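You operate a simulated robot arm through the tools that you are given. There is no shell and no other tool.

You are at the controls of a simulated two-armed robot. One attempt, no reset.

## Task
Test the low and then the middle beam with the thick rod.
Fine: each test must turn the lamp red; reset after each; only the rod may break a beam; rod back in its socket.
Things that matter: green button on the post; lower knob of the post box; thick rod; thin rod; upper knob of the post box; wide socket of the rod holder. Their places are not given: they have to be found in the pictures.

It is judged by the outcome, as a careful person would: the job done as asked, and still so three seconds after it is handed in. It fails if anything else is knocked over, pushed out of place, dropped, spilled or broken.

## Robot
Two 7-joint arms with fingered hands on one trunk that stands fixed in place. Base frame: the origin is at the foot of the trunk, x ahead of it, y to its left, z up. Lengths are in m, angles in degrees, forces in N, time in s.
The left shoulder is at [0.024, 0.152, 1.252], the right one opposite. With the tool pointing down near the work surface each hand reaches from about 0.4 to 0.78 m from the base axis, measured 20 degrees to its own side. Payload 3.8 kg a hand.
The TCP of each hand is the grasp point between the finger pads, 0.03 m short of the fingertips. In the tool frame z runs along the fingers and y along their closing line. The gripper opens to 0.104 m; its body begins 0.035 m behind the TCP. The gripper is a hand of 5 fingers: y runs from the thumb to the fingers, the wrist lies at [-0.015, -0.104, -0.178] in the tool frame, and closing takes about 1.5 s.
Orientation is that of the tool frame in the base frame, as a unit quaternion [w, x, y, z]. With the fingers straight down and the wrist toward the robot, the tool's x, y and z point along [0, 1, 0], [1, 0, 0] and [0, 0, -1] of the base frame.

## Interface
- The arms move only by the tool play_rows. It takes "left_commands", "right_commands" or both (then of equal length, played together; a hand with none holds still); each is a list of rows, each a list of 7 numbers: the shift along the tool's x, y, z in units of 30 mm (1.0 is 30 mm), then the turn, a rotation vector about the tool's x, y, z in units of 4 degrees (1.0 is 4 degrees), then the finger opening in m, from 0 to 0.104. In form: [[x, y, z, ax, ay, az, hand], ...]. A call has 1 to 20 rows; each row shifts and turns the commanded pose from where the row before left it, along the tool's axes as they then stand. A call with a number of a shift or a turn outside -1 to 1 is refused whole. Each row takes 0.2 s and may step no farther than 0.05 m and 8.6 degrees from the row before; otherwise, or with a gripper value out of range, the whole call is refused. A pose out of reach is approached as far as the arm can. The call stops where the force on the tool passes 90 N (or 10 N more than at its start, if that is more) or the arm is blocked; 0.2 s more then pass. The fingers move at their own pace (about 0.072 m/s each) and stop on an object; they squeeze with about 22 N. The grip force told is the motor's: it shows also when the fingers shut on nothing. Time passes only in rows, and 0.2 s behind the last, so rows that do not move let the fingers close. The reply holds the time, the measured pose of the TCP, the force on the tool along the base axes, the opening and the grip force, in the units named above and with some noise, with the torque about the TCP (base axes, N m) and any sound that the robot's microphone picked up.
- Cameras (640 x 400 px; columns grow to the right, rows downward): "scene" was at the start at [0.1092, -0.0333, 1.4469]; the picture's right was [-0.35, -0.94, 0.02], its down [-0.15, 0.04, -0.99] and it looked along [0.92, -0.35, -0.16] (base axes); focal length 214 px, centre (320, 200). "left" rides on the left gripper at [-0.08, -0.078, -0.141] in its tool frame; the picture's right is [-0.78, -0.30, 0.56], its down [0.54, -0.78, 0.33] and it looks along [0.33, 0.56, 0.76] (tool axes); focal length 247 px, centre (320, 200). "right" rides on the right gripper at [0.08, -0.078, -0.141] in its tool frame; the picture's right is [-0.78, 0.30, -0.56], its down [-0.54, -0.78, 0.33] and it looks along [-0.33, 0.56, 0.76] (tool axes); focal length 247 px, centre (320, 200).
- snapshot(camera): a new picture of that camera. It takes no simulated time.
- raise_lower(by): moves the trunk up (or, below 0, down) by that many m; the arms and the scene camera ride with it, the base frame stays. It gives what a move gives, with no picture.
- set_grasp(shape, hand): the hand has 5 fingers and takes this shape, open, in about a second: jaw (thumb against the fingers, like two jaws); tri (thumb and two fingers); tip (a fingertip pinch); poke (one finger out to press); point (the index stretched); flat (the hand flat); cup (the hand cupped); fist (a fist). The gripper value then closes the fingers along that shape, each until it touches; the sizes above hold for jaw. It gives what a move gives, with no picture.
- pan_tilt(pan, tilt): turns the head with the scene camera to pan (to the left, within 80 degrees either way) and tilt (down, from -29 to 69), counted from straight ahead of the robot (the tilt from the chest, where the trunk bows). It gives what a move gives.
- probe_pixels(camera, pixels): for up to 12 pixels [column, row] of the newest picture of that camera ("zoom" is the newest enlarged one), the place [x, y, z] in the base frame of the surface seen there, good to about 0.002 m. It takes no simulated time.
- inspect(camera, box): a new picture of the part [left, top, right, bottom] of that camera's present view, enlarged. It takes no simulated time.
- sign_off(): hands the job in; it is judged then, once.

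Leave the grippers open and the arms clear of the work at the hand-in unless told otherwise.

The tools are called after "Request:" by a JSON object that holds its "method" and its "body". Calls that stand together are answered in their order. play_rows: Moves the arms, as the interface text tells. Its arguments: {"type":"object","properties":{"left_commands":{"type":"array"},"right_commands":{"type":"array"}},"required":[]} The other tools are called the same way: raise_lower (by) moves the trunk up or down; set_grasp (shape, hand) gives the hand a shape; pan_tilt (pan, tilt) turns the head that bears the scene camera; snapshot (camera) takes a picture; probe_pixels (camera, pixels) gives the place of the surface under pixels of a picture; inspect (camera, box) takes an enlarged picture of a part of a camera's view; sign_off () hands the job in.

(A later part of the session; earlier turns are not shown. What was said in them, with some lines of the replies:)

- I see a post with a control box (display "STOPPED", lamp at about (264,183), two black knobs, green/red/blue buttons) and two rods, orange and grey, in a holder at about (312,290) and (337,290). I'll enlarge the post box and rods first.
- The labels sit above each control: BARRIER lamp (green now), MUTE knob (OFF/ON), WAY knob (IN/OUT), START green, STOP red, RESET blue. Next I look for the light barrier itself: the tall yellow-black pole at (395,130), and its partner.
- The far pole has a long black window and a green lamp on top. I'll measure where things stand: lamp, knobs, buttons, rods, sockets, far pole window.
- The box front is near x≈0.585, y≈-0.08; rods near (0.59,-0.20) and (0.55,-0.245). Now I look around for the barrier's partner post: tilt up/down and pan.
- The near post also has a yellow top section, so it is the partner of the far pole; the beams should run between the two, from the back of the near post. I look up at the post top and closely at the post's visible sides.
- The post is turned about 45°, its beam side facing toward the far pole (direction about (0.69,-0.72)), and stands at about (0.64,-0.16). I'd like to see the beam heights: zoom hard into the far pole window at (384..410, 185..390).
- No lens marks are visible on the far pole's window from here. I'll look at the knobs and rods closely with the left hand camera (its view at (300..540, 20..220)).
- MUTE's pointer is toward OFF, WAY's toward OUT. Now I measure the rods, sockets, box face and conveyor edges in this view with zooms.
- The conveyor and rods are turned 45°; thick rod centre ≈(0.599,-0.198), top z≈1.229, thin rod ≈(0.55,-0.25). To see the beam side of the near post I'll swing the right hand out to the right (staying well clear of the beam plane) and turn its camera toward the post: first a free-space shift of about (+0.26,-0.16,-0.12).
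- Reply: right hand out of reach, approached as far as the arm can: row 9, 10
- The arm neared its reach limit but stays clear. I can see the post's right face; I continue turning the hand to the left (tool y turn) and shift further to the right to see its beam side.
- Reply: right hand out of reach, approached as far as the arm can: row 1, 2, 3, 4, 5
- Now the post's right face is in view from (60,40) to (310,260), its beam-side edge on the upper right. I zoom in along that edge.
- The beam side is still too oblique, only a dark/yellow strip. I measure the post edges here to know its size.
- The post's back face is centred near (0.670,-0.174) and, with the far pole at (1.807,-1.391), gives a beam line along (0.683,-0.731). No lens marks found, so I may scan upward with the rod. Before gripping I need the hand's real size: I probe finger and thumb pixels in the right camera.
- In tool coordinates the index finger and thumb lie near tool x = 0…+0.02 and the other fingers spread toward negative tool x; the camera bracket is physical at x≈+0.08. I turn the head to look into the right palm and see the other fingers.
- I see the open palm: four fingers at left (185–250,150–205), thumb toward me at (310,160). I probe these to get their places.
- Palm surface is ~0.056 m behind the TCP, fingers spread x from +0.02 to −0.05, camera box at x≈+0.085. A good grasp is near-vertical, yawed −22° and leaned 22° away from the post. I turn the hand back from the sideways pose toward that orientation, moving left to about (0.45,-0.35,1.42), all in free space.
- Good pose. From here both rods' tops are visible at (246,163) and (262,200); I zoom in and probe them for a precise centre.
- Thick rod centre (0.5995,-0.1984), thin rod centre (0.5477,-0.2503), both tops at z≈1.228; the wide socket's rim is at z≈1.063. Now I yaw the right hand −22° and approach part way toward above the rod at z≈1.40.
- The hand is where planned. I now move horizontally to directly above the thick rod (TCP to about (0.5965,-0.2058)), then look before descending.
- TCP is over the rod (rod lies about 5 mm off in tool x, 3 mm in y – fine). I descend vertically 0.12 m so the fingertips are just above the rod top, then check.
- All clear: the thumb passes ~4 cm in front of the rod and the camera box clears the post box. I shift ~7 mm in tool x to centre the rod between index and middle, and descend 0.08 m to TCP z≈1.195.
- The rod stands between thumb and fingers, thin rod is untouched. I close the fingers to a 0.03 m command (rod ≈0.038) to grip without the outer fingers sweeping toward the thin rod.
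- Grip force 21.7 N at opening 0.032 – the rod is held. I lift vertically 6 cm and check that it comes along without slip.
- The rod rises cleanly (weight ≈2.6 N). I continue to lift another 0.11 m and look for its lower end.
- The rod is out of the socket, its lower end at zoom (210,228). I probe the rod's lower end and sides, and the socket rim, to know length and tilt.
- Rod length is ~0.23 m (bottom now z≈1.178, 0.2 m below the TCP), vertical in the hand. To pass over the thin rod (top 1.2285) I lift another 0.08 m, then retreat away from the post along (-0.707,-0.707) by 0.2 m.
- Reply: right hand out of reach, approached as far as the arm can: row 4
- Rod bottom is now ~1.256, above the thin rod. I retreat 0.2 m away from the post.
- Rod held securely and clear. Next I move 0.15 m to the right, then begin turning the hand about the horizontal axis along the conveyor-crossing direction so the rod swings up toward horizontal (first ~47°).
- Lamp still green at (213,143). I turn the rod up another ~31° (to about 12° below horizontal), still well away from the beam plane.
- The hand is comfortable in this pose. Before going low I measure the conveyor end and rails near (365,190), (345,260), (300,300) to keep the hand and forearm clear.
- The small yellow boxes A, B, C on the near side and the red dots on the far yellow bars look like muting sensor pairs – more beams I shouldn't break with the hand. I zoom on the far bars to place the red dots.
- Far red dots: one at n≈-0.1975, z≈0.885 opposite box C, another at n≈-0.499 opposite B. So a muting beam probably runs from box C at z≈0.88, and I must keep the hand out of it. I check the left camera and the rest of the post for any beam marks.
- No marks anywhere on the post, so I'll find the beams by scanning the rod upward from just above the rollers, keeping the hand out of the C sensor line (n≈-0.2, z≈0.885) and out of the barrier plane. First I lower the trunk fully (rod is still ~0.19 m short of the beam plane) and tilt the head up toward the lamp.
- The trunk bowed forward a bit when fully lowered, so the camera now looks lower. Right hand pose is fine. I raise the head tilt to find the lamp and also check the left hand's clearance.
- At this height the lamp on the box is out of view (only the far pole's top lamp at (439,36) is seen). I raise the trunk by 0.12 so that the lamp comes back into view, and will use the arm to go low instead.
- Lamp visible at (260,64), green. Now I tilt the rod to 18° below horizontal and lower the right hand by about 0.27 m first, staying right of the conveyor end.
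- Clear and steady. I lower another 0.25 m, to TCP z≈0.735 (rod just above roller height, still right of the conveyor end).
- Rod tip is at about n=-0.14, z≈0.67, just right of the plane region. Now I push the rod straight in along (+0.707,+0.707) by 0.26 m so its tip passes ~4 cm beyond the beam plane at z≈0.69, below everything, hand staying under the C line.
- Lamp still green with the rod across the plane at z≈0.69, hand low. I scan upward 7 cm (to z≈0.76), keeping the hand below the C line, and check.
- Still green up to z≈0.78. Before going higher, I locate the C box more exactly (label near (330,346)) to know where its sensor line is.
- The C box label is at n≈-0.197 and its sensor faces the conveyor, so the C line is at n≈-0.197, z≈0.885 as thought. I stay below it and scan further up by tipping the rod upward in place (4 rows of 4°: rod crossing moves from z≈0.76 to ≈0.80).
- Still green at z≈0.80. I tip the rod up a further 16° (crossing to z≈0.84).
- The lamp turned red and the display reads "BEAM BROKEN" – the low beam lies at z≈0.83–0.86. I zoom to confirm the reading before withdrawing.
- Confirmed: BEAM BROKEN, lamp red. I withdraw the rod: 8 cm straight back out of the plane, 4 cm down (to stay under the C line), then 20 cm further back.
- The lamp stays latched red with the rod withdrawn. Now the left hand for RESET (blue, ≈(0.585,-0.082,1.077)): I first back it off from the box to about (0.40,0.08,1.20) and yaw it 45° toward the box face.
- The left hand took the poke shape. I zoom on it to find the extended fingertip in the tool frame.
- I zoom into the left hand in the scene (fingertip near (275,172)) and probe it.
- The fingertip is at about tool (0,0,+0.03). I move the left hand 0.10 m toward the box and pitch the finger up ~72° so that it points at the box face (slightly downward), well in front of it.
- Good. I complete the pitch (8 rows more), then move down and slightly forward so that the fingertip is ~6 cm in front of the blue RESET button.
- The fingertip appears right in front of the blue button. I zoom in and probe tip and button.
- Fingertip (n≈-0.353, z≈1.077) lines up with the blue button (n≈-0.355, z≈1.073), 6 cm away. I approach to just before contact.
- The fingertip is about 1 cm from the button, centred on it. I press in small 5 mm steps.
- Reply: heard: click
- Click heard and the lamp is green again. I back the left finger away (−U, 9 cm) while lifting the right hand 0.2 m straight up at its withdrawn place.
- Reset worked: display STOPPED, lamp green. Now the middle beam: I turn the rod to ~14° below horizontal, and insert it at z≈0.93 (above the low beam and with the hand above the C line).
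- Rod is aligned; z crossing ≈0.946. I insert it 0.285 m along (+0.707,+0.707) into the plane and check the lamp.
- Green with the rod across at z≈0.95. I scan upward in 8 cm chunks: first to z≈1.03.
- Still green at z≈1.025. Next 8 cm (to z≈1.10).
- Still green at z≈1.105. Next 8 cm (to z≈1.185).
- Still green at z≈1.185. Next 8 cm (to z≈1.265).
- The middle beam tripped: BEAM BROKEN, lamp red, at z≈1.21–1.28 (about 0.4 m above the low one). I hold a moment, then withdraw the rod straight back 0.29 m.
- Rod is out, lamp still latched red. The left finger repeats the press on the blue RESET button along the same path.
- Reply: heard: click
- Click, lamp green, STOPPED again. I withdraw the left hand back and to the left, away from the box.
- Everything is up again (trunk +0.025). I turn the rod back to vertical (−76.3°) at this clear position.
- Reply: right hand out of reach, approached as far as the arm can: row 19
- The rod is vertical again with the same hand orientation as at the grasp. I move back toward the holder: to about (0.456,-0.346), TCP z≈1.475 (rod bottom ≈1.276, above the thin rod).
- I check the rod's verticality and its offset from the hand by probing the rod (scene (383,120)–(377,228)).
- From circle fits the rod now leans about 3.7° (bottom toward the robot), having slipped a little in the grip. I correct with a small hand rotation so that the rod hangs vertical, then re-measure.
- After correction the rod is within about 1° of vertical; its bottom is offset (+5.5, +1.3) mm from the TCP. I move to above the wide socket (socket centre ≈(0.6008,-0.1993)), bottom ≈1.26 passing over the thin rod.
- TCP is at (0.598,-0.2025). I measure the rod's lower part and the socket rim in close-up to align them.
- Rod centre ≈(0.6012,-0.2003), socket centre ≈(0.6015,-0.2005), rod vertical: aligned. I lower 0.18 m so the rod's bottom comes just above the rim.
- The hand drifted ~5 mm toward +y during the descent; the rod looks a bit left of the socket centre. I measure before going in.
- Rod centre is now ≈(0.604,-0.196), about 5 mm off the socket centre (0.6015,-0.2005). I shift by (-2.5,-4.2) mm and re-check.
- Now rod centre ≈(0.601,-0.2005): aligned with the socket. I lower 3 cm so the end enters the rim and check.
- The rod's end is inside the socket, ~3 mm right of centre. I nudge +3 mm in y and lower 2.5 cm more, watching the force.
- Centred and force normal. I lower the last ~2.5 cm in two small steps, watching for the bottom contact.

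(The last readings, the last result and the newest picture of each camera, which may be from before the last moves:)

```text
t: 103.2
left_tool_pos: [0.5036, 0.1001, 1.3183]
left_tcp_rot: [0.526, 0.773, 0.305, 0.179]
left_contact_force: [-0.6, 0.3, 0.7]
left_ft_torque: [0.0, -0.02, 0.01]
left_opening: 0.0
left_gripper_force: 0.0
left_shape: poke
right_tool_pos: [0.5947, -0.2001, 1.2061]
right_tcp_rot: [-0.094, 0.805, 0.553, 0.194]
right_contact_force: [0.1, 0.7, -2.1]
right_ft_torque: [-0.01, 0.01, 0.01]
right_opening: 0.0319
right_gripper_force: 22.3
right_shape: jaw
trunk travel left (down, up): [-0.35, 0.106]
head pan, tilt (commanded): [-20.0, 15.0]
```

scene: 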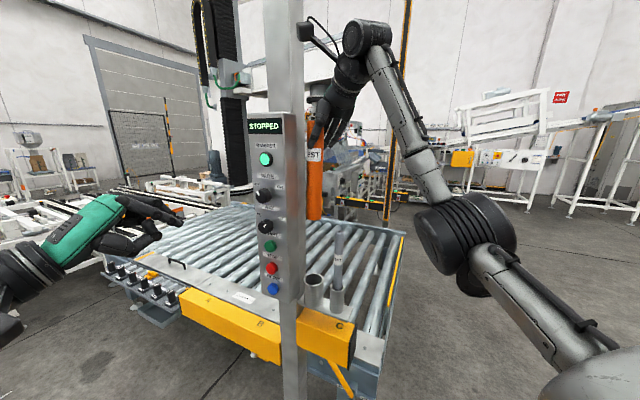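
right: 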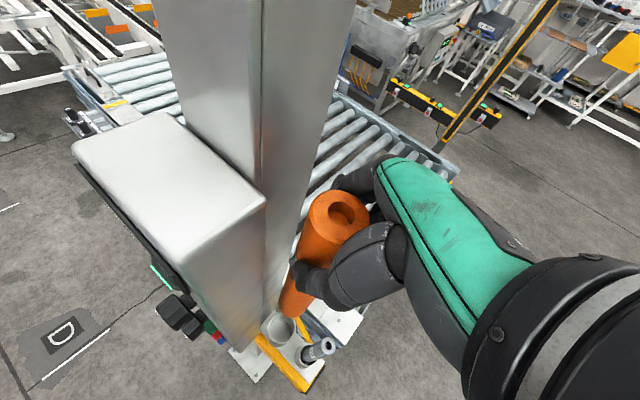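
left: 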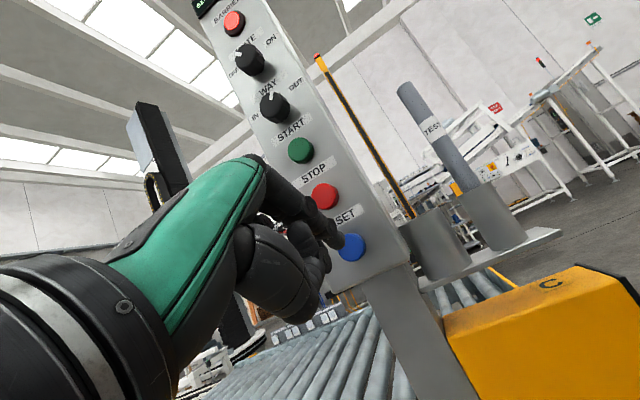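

No contact yet (force −2.1 N, just the rod's weight). I continue in 3 mm steps.

Request:
{"method": "play_rows", "body": {"right_commands": [[-0.0416, -0.0067, 0.0905, 0, 0, 0, 0], [-0.0416, -0.0067, 0.0905, 0, 0, 0, 0], [0, 0, 0, 0, 0, 0, 0]]}}

Request:
{"method": "inspect", "body": {"camera": "scene", "box": [260, 190, 380, 290]}}

```text
t: 104.0
left_tool_pos: [0.5041, 0.1006, 1.3172]
left_tcp_rot: [0.527, 0.773, 0.304, 0.179]
left_contact_force: [0.2, -0.5, 0.3]
left_ft_torque: [0.0, 0.0, 0.01]
left_opening: 0.0002
left_gripper_force: 0.1
left_shape: poke
right_tool_pos: [0.5945, -0.2009, 1.2003]
right_tcp_rot: [-0.093, 0.805, 0.553, 0.196]
right_contact_force: [0.7, 0.0, -3.0]
right_ft_torque: [0.0, 0.01, -0.01]
right_opening: 0.0317
right_gripper_force: 22.2
right_shape: jaw
trunk travel left (down, up): [-0.35, 0.106]
head pan, tilt (commanded): [-20.0, 15.0]
```

```text
4.00 times, centred on (320, 240) of scene
```

zoom: 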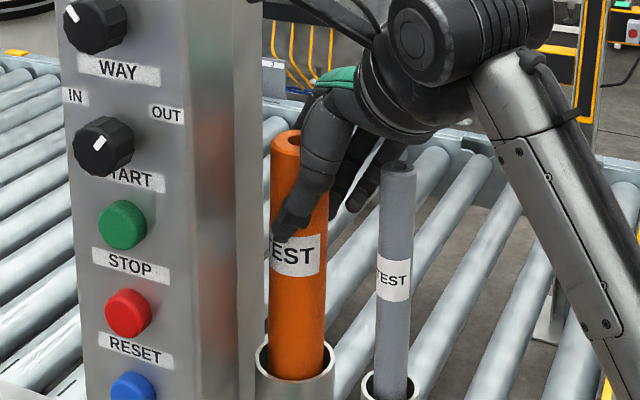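

I compare the rod tops: probe thick rod top at zoom (285,135) and thin rod top at (398,165).

Request:
{"method": "probe_pixels", "body": {"camera": "zoom", "pixels": [[285, 136], [278, 140], [293, 133], [398, 165], [390, 168], [290, 340], [300, 300]]}}

```text
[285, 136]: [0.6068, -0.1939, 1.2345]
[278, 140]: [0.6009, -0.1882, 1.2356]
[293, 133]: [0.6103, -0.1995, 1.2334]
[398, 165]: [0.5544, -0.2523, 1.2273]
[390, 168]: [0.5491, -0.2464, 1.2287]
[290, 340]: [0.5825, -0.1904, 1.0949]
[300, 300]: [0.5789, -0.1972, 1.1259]
```

The rod top is at z≈1.2345, seated it was 1.2285: 6 mm to go. I lower 6 mm more.

Request:
{"method": "play_rows", "body": {"right_commands": [[-0.0416, -0.0067, 0.0905, 0, 0, 0, 0], [-0.0416, -0.0067, 0.0905, 0, 0, 0, 0], [0, 0, 0, 0, 0, 0, 0]]}}

Request:
{"method": "inspect", "body": {"camera": "scene", "box": [260, 190, 380, 290]}}

Request:
{"method": "probe_pixels", "body": {"camera": "zoom", "pixels": [[285, 138], [278, 142], [293, 136], [398, 165], [390, 168], [290, 340]]}}

```text
t: 104.8
left_tool_pos: [0.5031, 0.1017, 1.3173]
left_tcp_rot: [0.526, 0.774, 0.305, 0.178]
left_contact_force: [-0.6, -0.4, -0.7]
left_ft_torque: [-0.01, -0.02, 0.02]
left_opening: 0.0
left_gripper_force: 0.0
left_shape: poke
right_tool_pos: [0.5957, -0.2, 1.196]
right_tcp_rot: [-0.092, 0.804, 0.553, 0.197]
right_contact_force: [0.9, 0.1, 4.3]
right_ft_torque: [-0.04, -0.08, 0.0]
right_opening: 0.0318
right_gripper_force: 22.0
right_shape: jaw
trunk travel left (down, up): [-0.35, 0.106]
head pan, tilt (commanded): [-20.0, 15.0]
```

```text
4.00 times, centred on (320, 240) of scene
```

zoom: 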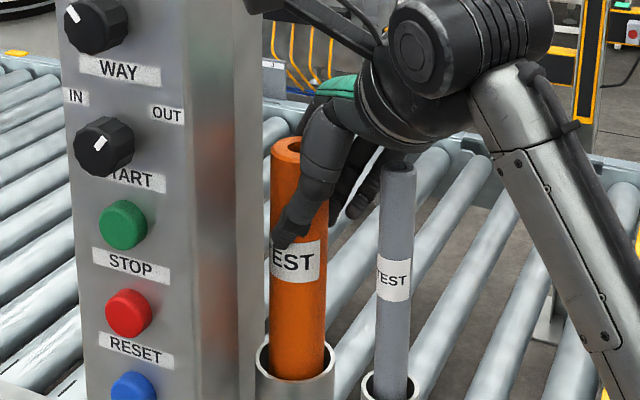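

```text
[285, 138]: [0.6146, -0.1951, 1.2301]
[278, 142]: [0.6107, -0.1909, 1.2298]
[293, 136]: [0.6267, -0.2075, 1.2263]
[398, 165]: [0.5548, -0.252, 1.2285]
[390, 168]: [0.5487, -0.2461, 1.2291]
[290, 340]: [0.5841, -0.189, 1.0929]
```

The rod is seated (upward force 4.3 N, top z≈1.229). I open the hand gradually.

Request:
{"method": "play_rows", "body": {"right_commands": [[0, 0, 0, 0, 0, 0, 0.04], [0, 0, 0, 0, 0, 0, 0.05], [0, 0, 0, 0, 0, 0, 0.065], [0, 0, 0, 0, 0, 0, 0.08], [0, 0, 0, 0, 0, 0, 0.095], [0, 0, 0, 0, 0, 0, 0.104], [0, 0, 0, 0, 0, 0, 0.104], [0, 0, 0, 0, 0, 0, 0.104]]}}

Request:
{"method": "inspect", "body": {"camera": "scene", "box": [260, 190, 380, 290]}}

Request:
{"method": "snapshot", "body": {"camera": "right"}}

```text
t: 106.7
left_tool_pos: [0.503, 0.1019, 1.3181]
left_tcp_rot: [0.527, 0.774, 0.304, 0.178]
left_contact_force: [0.0, -0.3, -0.7]
left_ft_torque: [0.0, 0.0, 0.02]
left_opening: 0.0
left_gripper_force: 0.1
left_shape: poke
right_tool_pos: [0.5954, -0.2005, 1.1927]
right_tcp_rot: [-0.093, 0.805, 0.552, 0.195]
right_contact_force: [0.7, -0.3, 0.3]
right_ft_torque: [0.0, -0.02, 0.01]
right_opening: 0.1036
right_gripper_force: 0.1
right_shape: jaw
trunk travel left (down, up): [-0.35, 0.106]
head pan, tilt (commanded): [-20.0, 15.0]
```

```text
4.00 times, centred on (320, 240) of scene
```

zoom: 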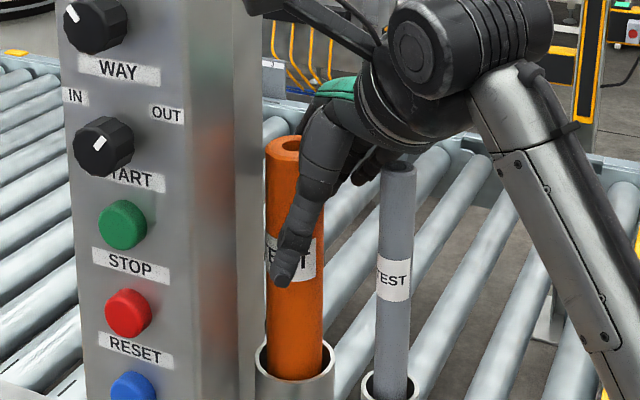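

```text
taken
```

right: 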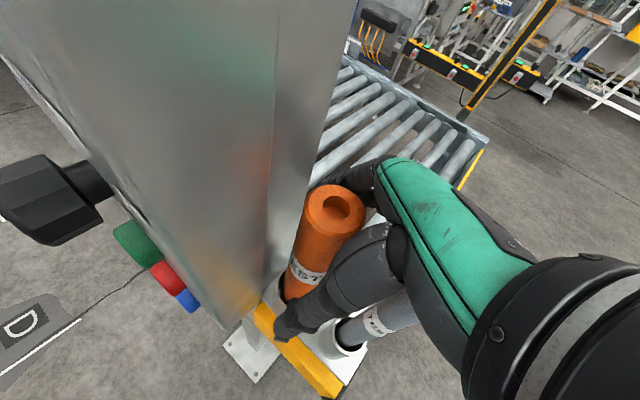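

The rod is released and stands in its wide socket. I raise the open hand straight up 0.15 m.

Request:
{"method": "play_rows", "body": {"right_commands": [[0.2078, 0.0335, -0.4527, 0, 0, 0, 0.104], [0.346, 0.056, -0.7545, 0, 0, 0, 0.104], [0.346, 0.056, -0.7545, 0, 0, 0, 0.104], [0.346, 0.056, -0.7545, 0, 0, 0, 0.104], [0.346, 0.056, -0.7545, 0, 0, 0, 0.104], [0.346, 0.056, -0.7545, 0, 0, 0, 0.104], [0.346, 0.056, -0.7545, 0, 0, 0, 0.104]]}}

Request:
{"method": "snapshot", "body": {"camera": "scene"}}

Request:
{"method": "snapshot", "body": {"camera": "right"}}

```text
t: 108.2
left_tool_pos: [0.5042, 0.1014, 1.3182]
left_tcp_rot: [0.526, 0.773, 0.305, 0.179]
left_contact_force: [-0.7, 0.0, -1.2]
left_ft_torque: [-0.02, -0.01, 0.01]
left_opening: 0.0
left_gripper_force: 0.1
left_shape: poke
right_tool_pos: [0.5944, -0.1993, 1.3598]
right_tcp_rot: [-0.093, 0.804, 0.553, 0.195]
right_contact_force: [0.2, -0.1, -0.3]
right_ft_torque: [0.0, 0.0, 0.02]
right_opening: 0.1035
right_gripper_force: 0.1
right_shape: jaw
trunk travel left (down, up): [-0.35, 0.106]
head pan, tilt (commanded): [-20.0, 15.0]
```

```text
taken
```

scene: 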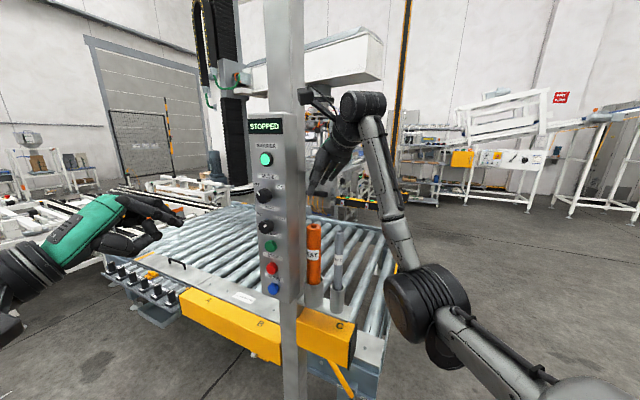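

```text
taken
```

right: 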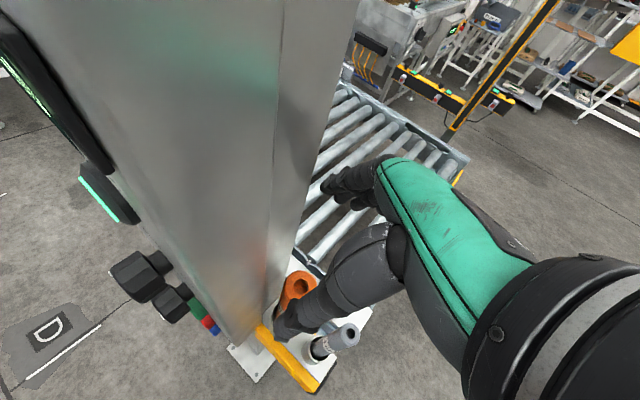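

Lamp green, both rods standing. I withdraw the right hand 0.2 m away from the holder, and pull the left hand back a little too.

Request:
{"method": "play_rows", "body": {"right_commands": [[-0.4, -0.186, -0.194, 0, 0, 0, 0.104], [-0.786, -0.372, -0.388, 0, 0, 0, 0.104], [-0.786, -0.372, -0.388, 0, 0, 0, 0.104], [-0.786, -0.372, -0.388, 0, 0, 0, 0.104], [-0.786, -0.372, -0.388, 0, 0, 0, 0.104], [-0.786, -0.372, -0.388, 0, 0, 0, 0.104], [-0.786, -0.372, -0.388, 0, 0, 0, 0.104], [-0.4, -0.186, -0.194, 0, 0, 0, 0.104]], "left_commands": [[0.3, -0.12, -0.33, 0, 0, 0, 0], [0.3, -0.12, -0.33, 0, 0, 0, 0], [0.3, -0.12, -0.33, 0, 0, 0, 0], [0.3, -0.12, -0.33, 0, 0, 0, 0], [0.3, -0.12, -0.33, 0, 0, 0, 0], [0, 0, 0, 0, 0, 0, 0], [0, 0, 0, 0, 0, 0, 0], [0, 0, 0, 0, 0, 0, 0]]}}

Request:
{"method": "set_grasp", "body": {"hand": "left", "shape": "jaw"}}

Request:
{"method": "snapshot", "body": {"camera": "scene"}}

Request:
{"method": "snapshot", "body": {"camera": "right"}}

```text
t: 110.0
left_tool_pos: [0.5018, 0.1704, 1.3178]
left_tcp_rot: [0.527, 0.774, 0.304, 0.178]
left_contact_force: [-0.6, -0.8, 0.2]
left_ft_torque: [-0.02, 0.01, -0.03]
left_opening: 0.0
left_gripper_force: 0.1
left_shape: poke
right_tool_pos: [0.4496, -0.3426, 1.3591]
right_tcp_rot: [-0.093, 0.804, 0.554, 0.195]
right_contact_force: [-0.1, -0.5, 0.0]
right_ft_torque: [0.01, 0.0, 0.0]
right_opening: 0.1035
right_gripper_force: 0.1
right_shape: jaw
trunk travel left (down, up): [-0.35, 0.106]
head pan, tilt (commanded): [-20.0, 15.0]
```

```text
t: 111.0
left_tool_pos: [0.5019, 0.1683, 1.3186]
left_tcp_rot: [0.526, 0.774, 0.305, 0.179]
left_contact_force: [-0.7, 0.3, -0.2]
left_ft_torque: [-0.01, -0.01, 0.01]
left_opening: 0.104
left_gripper_force: 0.1
left_shape: jaw
right_tool_pos: [0.4508, -0.3435, 1.3589]
right_tcp_rot: [-0.092, 0.805, 0.553, 0.195]
right_contact_force: [0.1, -0.3, 0.2]
right_ft_torque: [-0.01, -0.01, 0.05]
right_opening: 0.1037
right_gripper_force: 0.1
right_shape: jaw
trunk travel left (down, up): [-0.35, 0.106]
head pan, tilt (commanded): [-20.0, 15.0]
```

```text
taken
```

scene: 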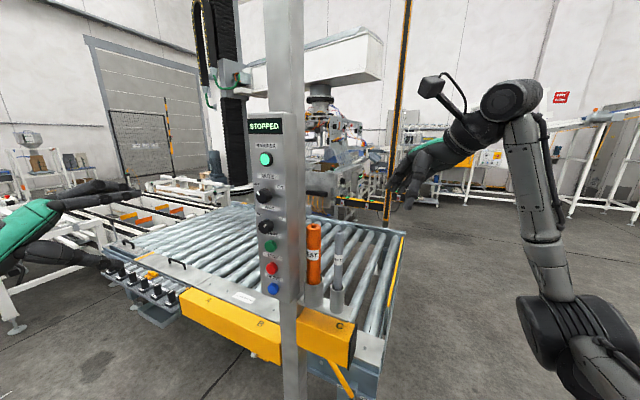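

```text
taken
```

right: 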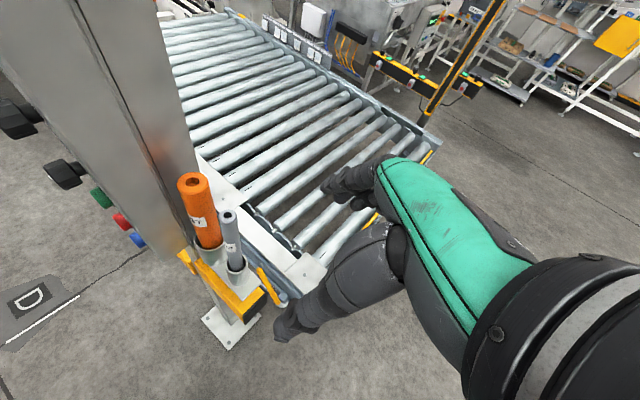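

Both hands are open and clear. I take final close-ups: lamp/display/knobs and the seated rod.

Request:
{"method": "inspect", "body": {"camera": "scene", "box": [230, 110, 350, 185]}}

Request:
{"method": "inspect", "body": {"camera": "scene", "box": [230, 180, 390, 310]}}

Request:
{"method": "inspect", "body": {"camera": "right", "box": [150, 160, 290, 300]}}

Request:
{"method": "probe_pixels", "body": {"camera": "zoom", "pixels": [[180, 60], [240, 60], [195, 75], [220, 80], [200, 45]]}}

```text
5.33 times, centred on (290, 148) of scene
```

zoom: 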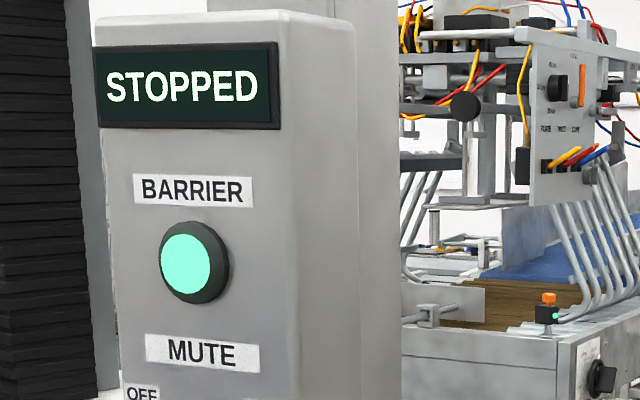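

```text
3.08 times, centred on (310, 245) of scene
```

zoom: 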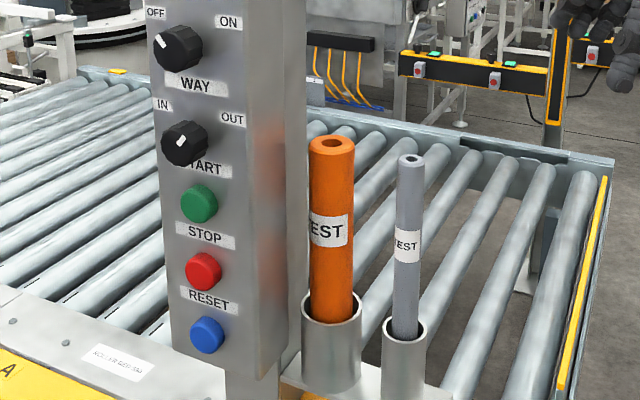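

```text
2.86 times, centred on (220, 230) of right
```

zoom: 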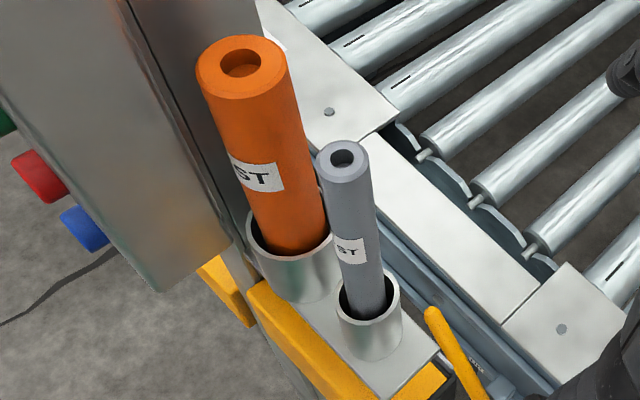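

```text
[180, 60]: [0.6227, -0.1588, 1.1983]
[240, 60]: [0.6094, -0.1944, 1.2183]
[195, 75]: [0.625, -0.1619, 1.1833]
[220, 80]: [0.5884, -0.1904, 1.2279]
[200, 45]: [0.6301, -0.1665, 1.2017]
```

The display reads STOPPED and the lamp is green. The knobs are unchanged: MUTE on OFF, WAY on OUT. The thick rod is back in its wide socket with its top at z≈1.228, and the thin rod is untouched. Both hands are open and clear. Both tests turned the lamp red and were reset, so I hand the job in.

Request:
{"method": "sign_off", "body": {}}

```text
The job is handed in.
```

I tested the low beam and then the middle beam with the thick rod, and the job is handed in. Each test turned the lamp red with "BEAM BROKEN" on the display.

- **Low beam:** it tripped with the rod at about z 0.84 m.
- **Middle beam:** it tripped somewhere between about z 1.21 and 1.28 m. The beams carry no marks, so I found both by scanning the rod upward from just above the rollers.
- **Resets:** after each test I withdrew the rod and pressed the blue RESET button. Both times it clicked and the lamp went back to green with "STOPPED".
- **Only the rod in the beams:** the hand stayed well back from the barrier line. I also kept it clear of what looks like a sensor line from box C, but I could not confirm that line exists.
- **Rod:** it is back in the wide socket, seated at its original height. It slipped about 3° in the grip during the tests, so I straightened it before putting it back.

Both knobs are as they were (MUTE on OFF, WAY on OUT), and the START button and thin rod were not touched. At hand-in both hands were open and clear of the work.
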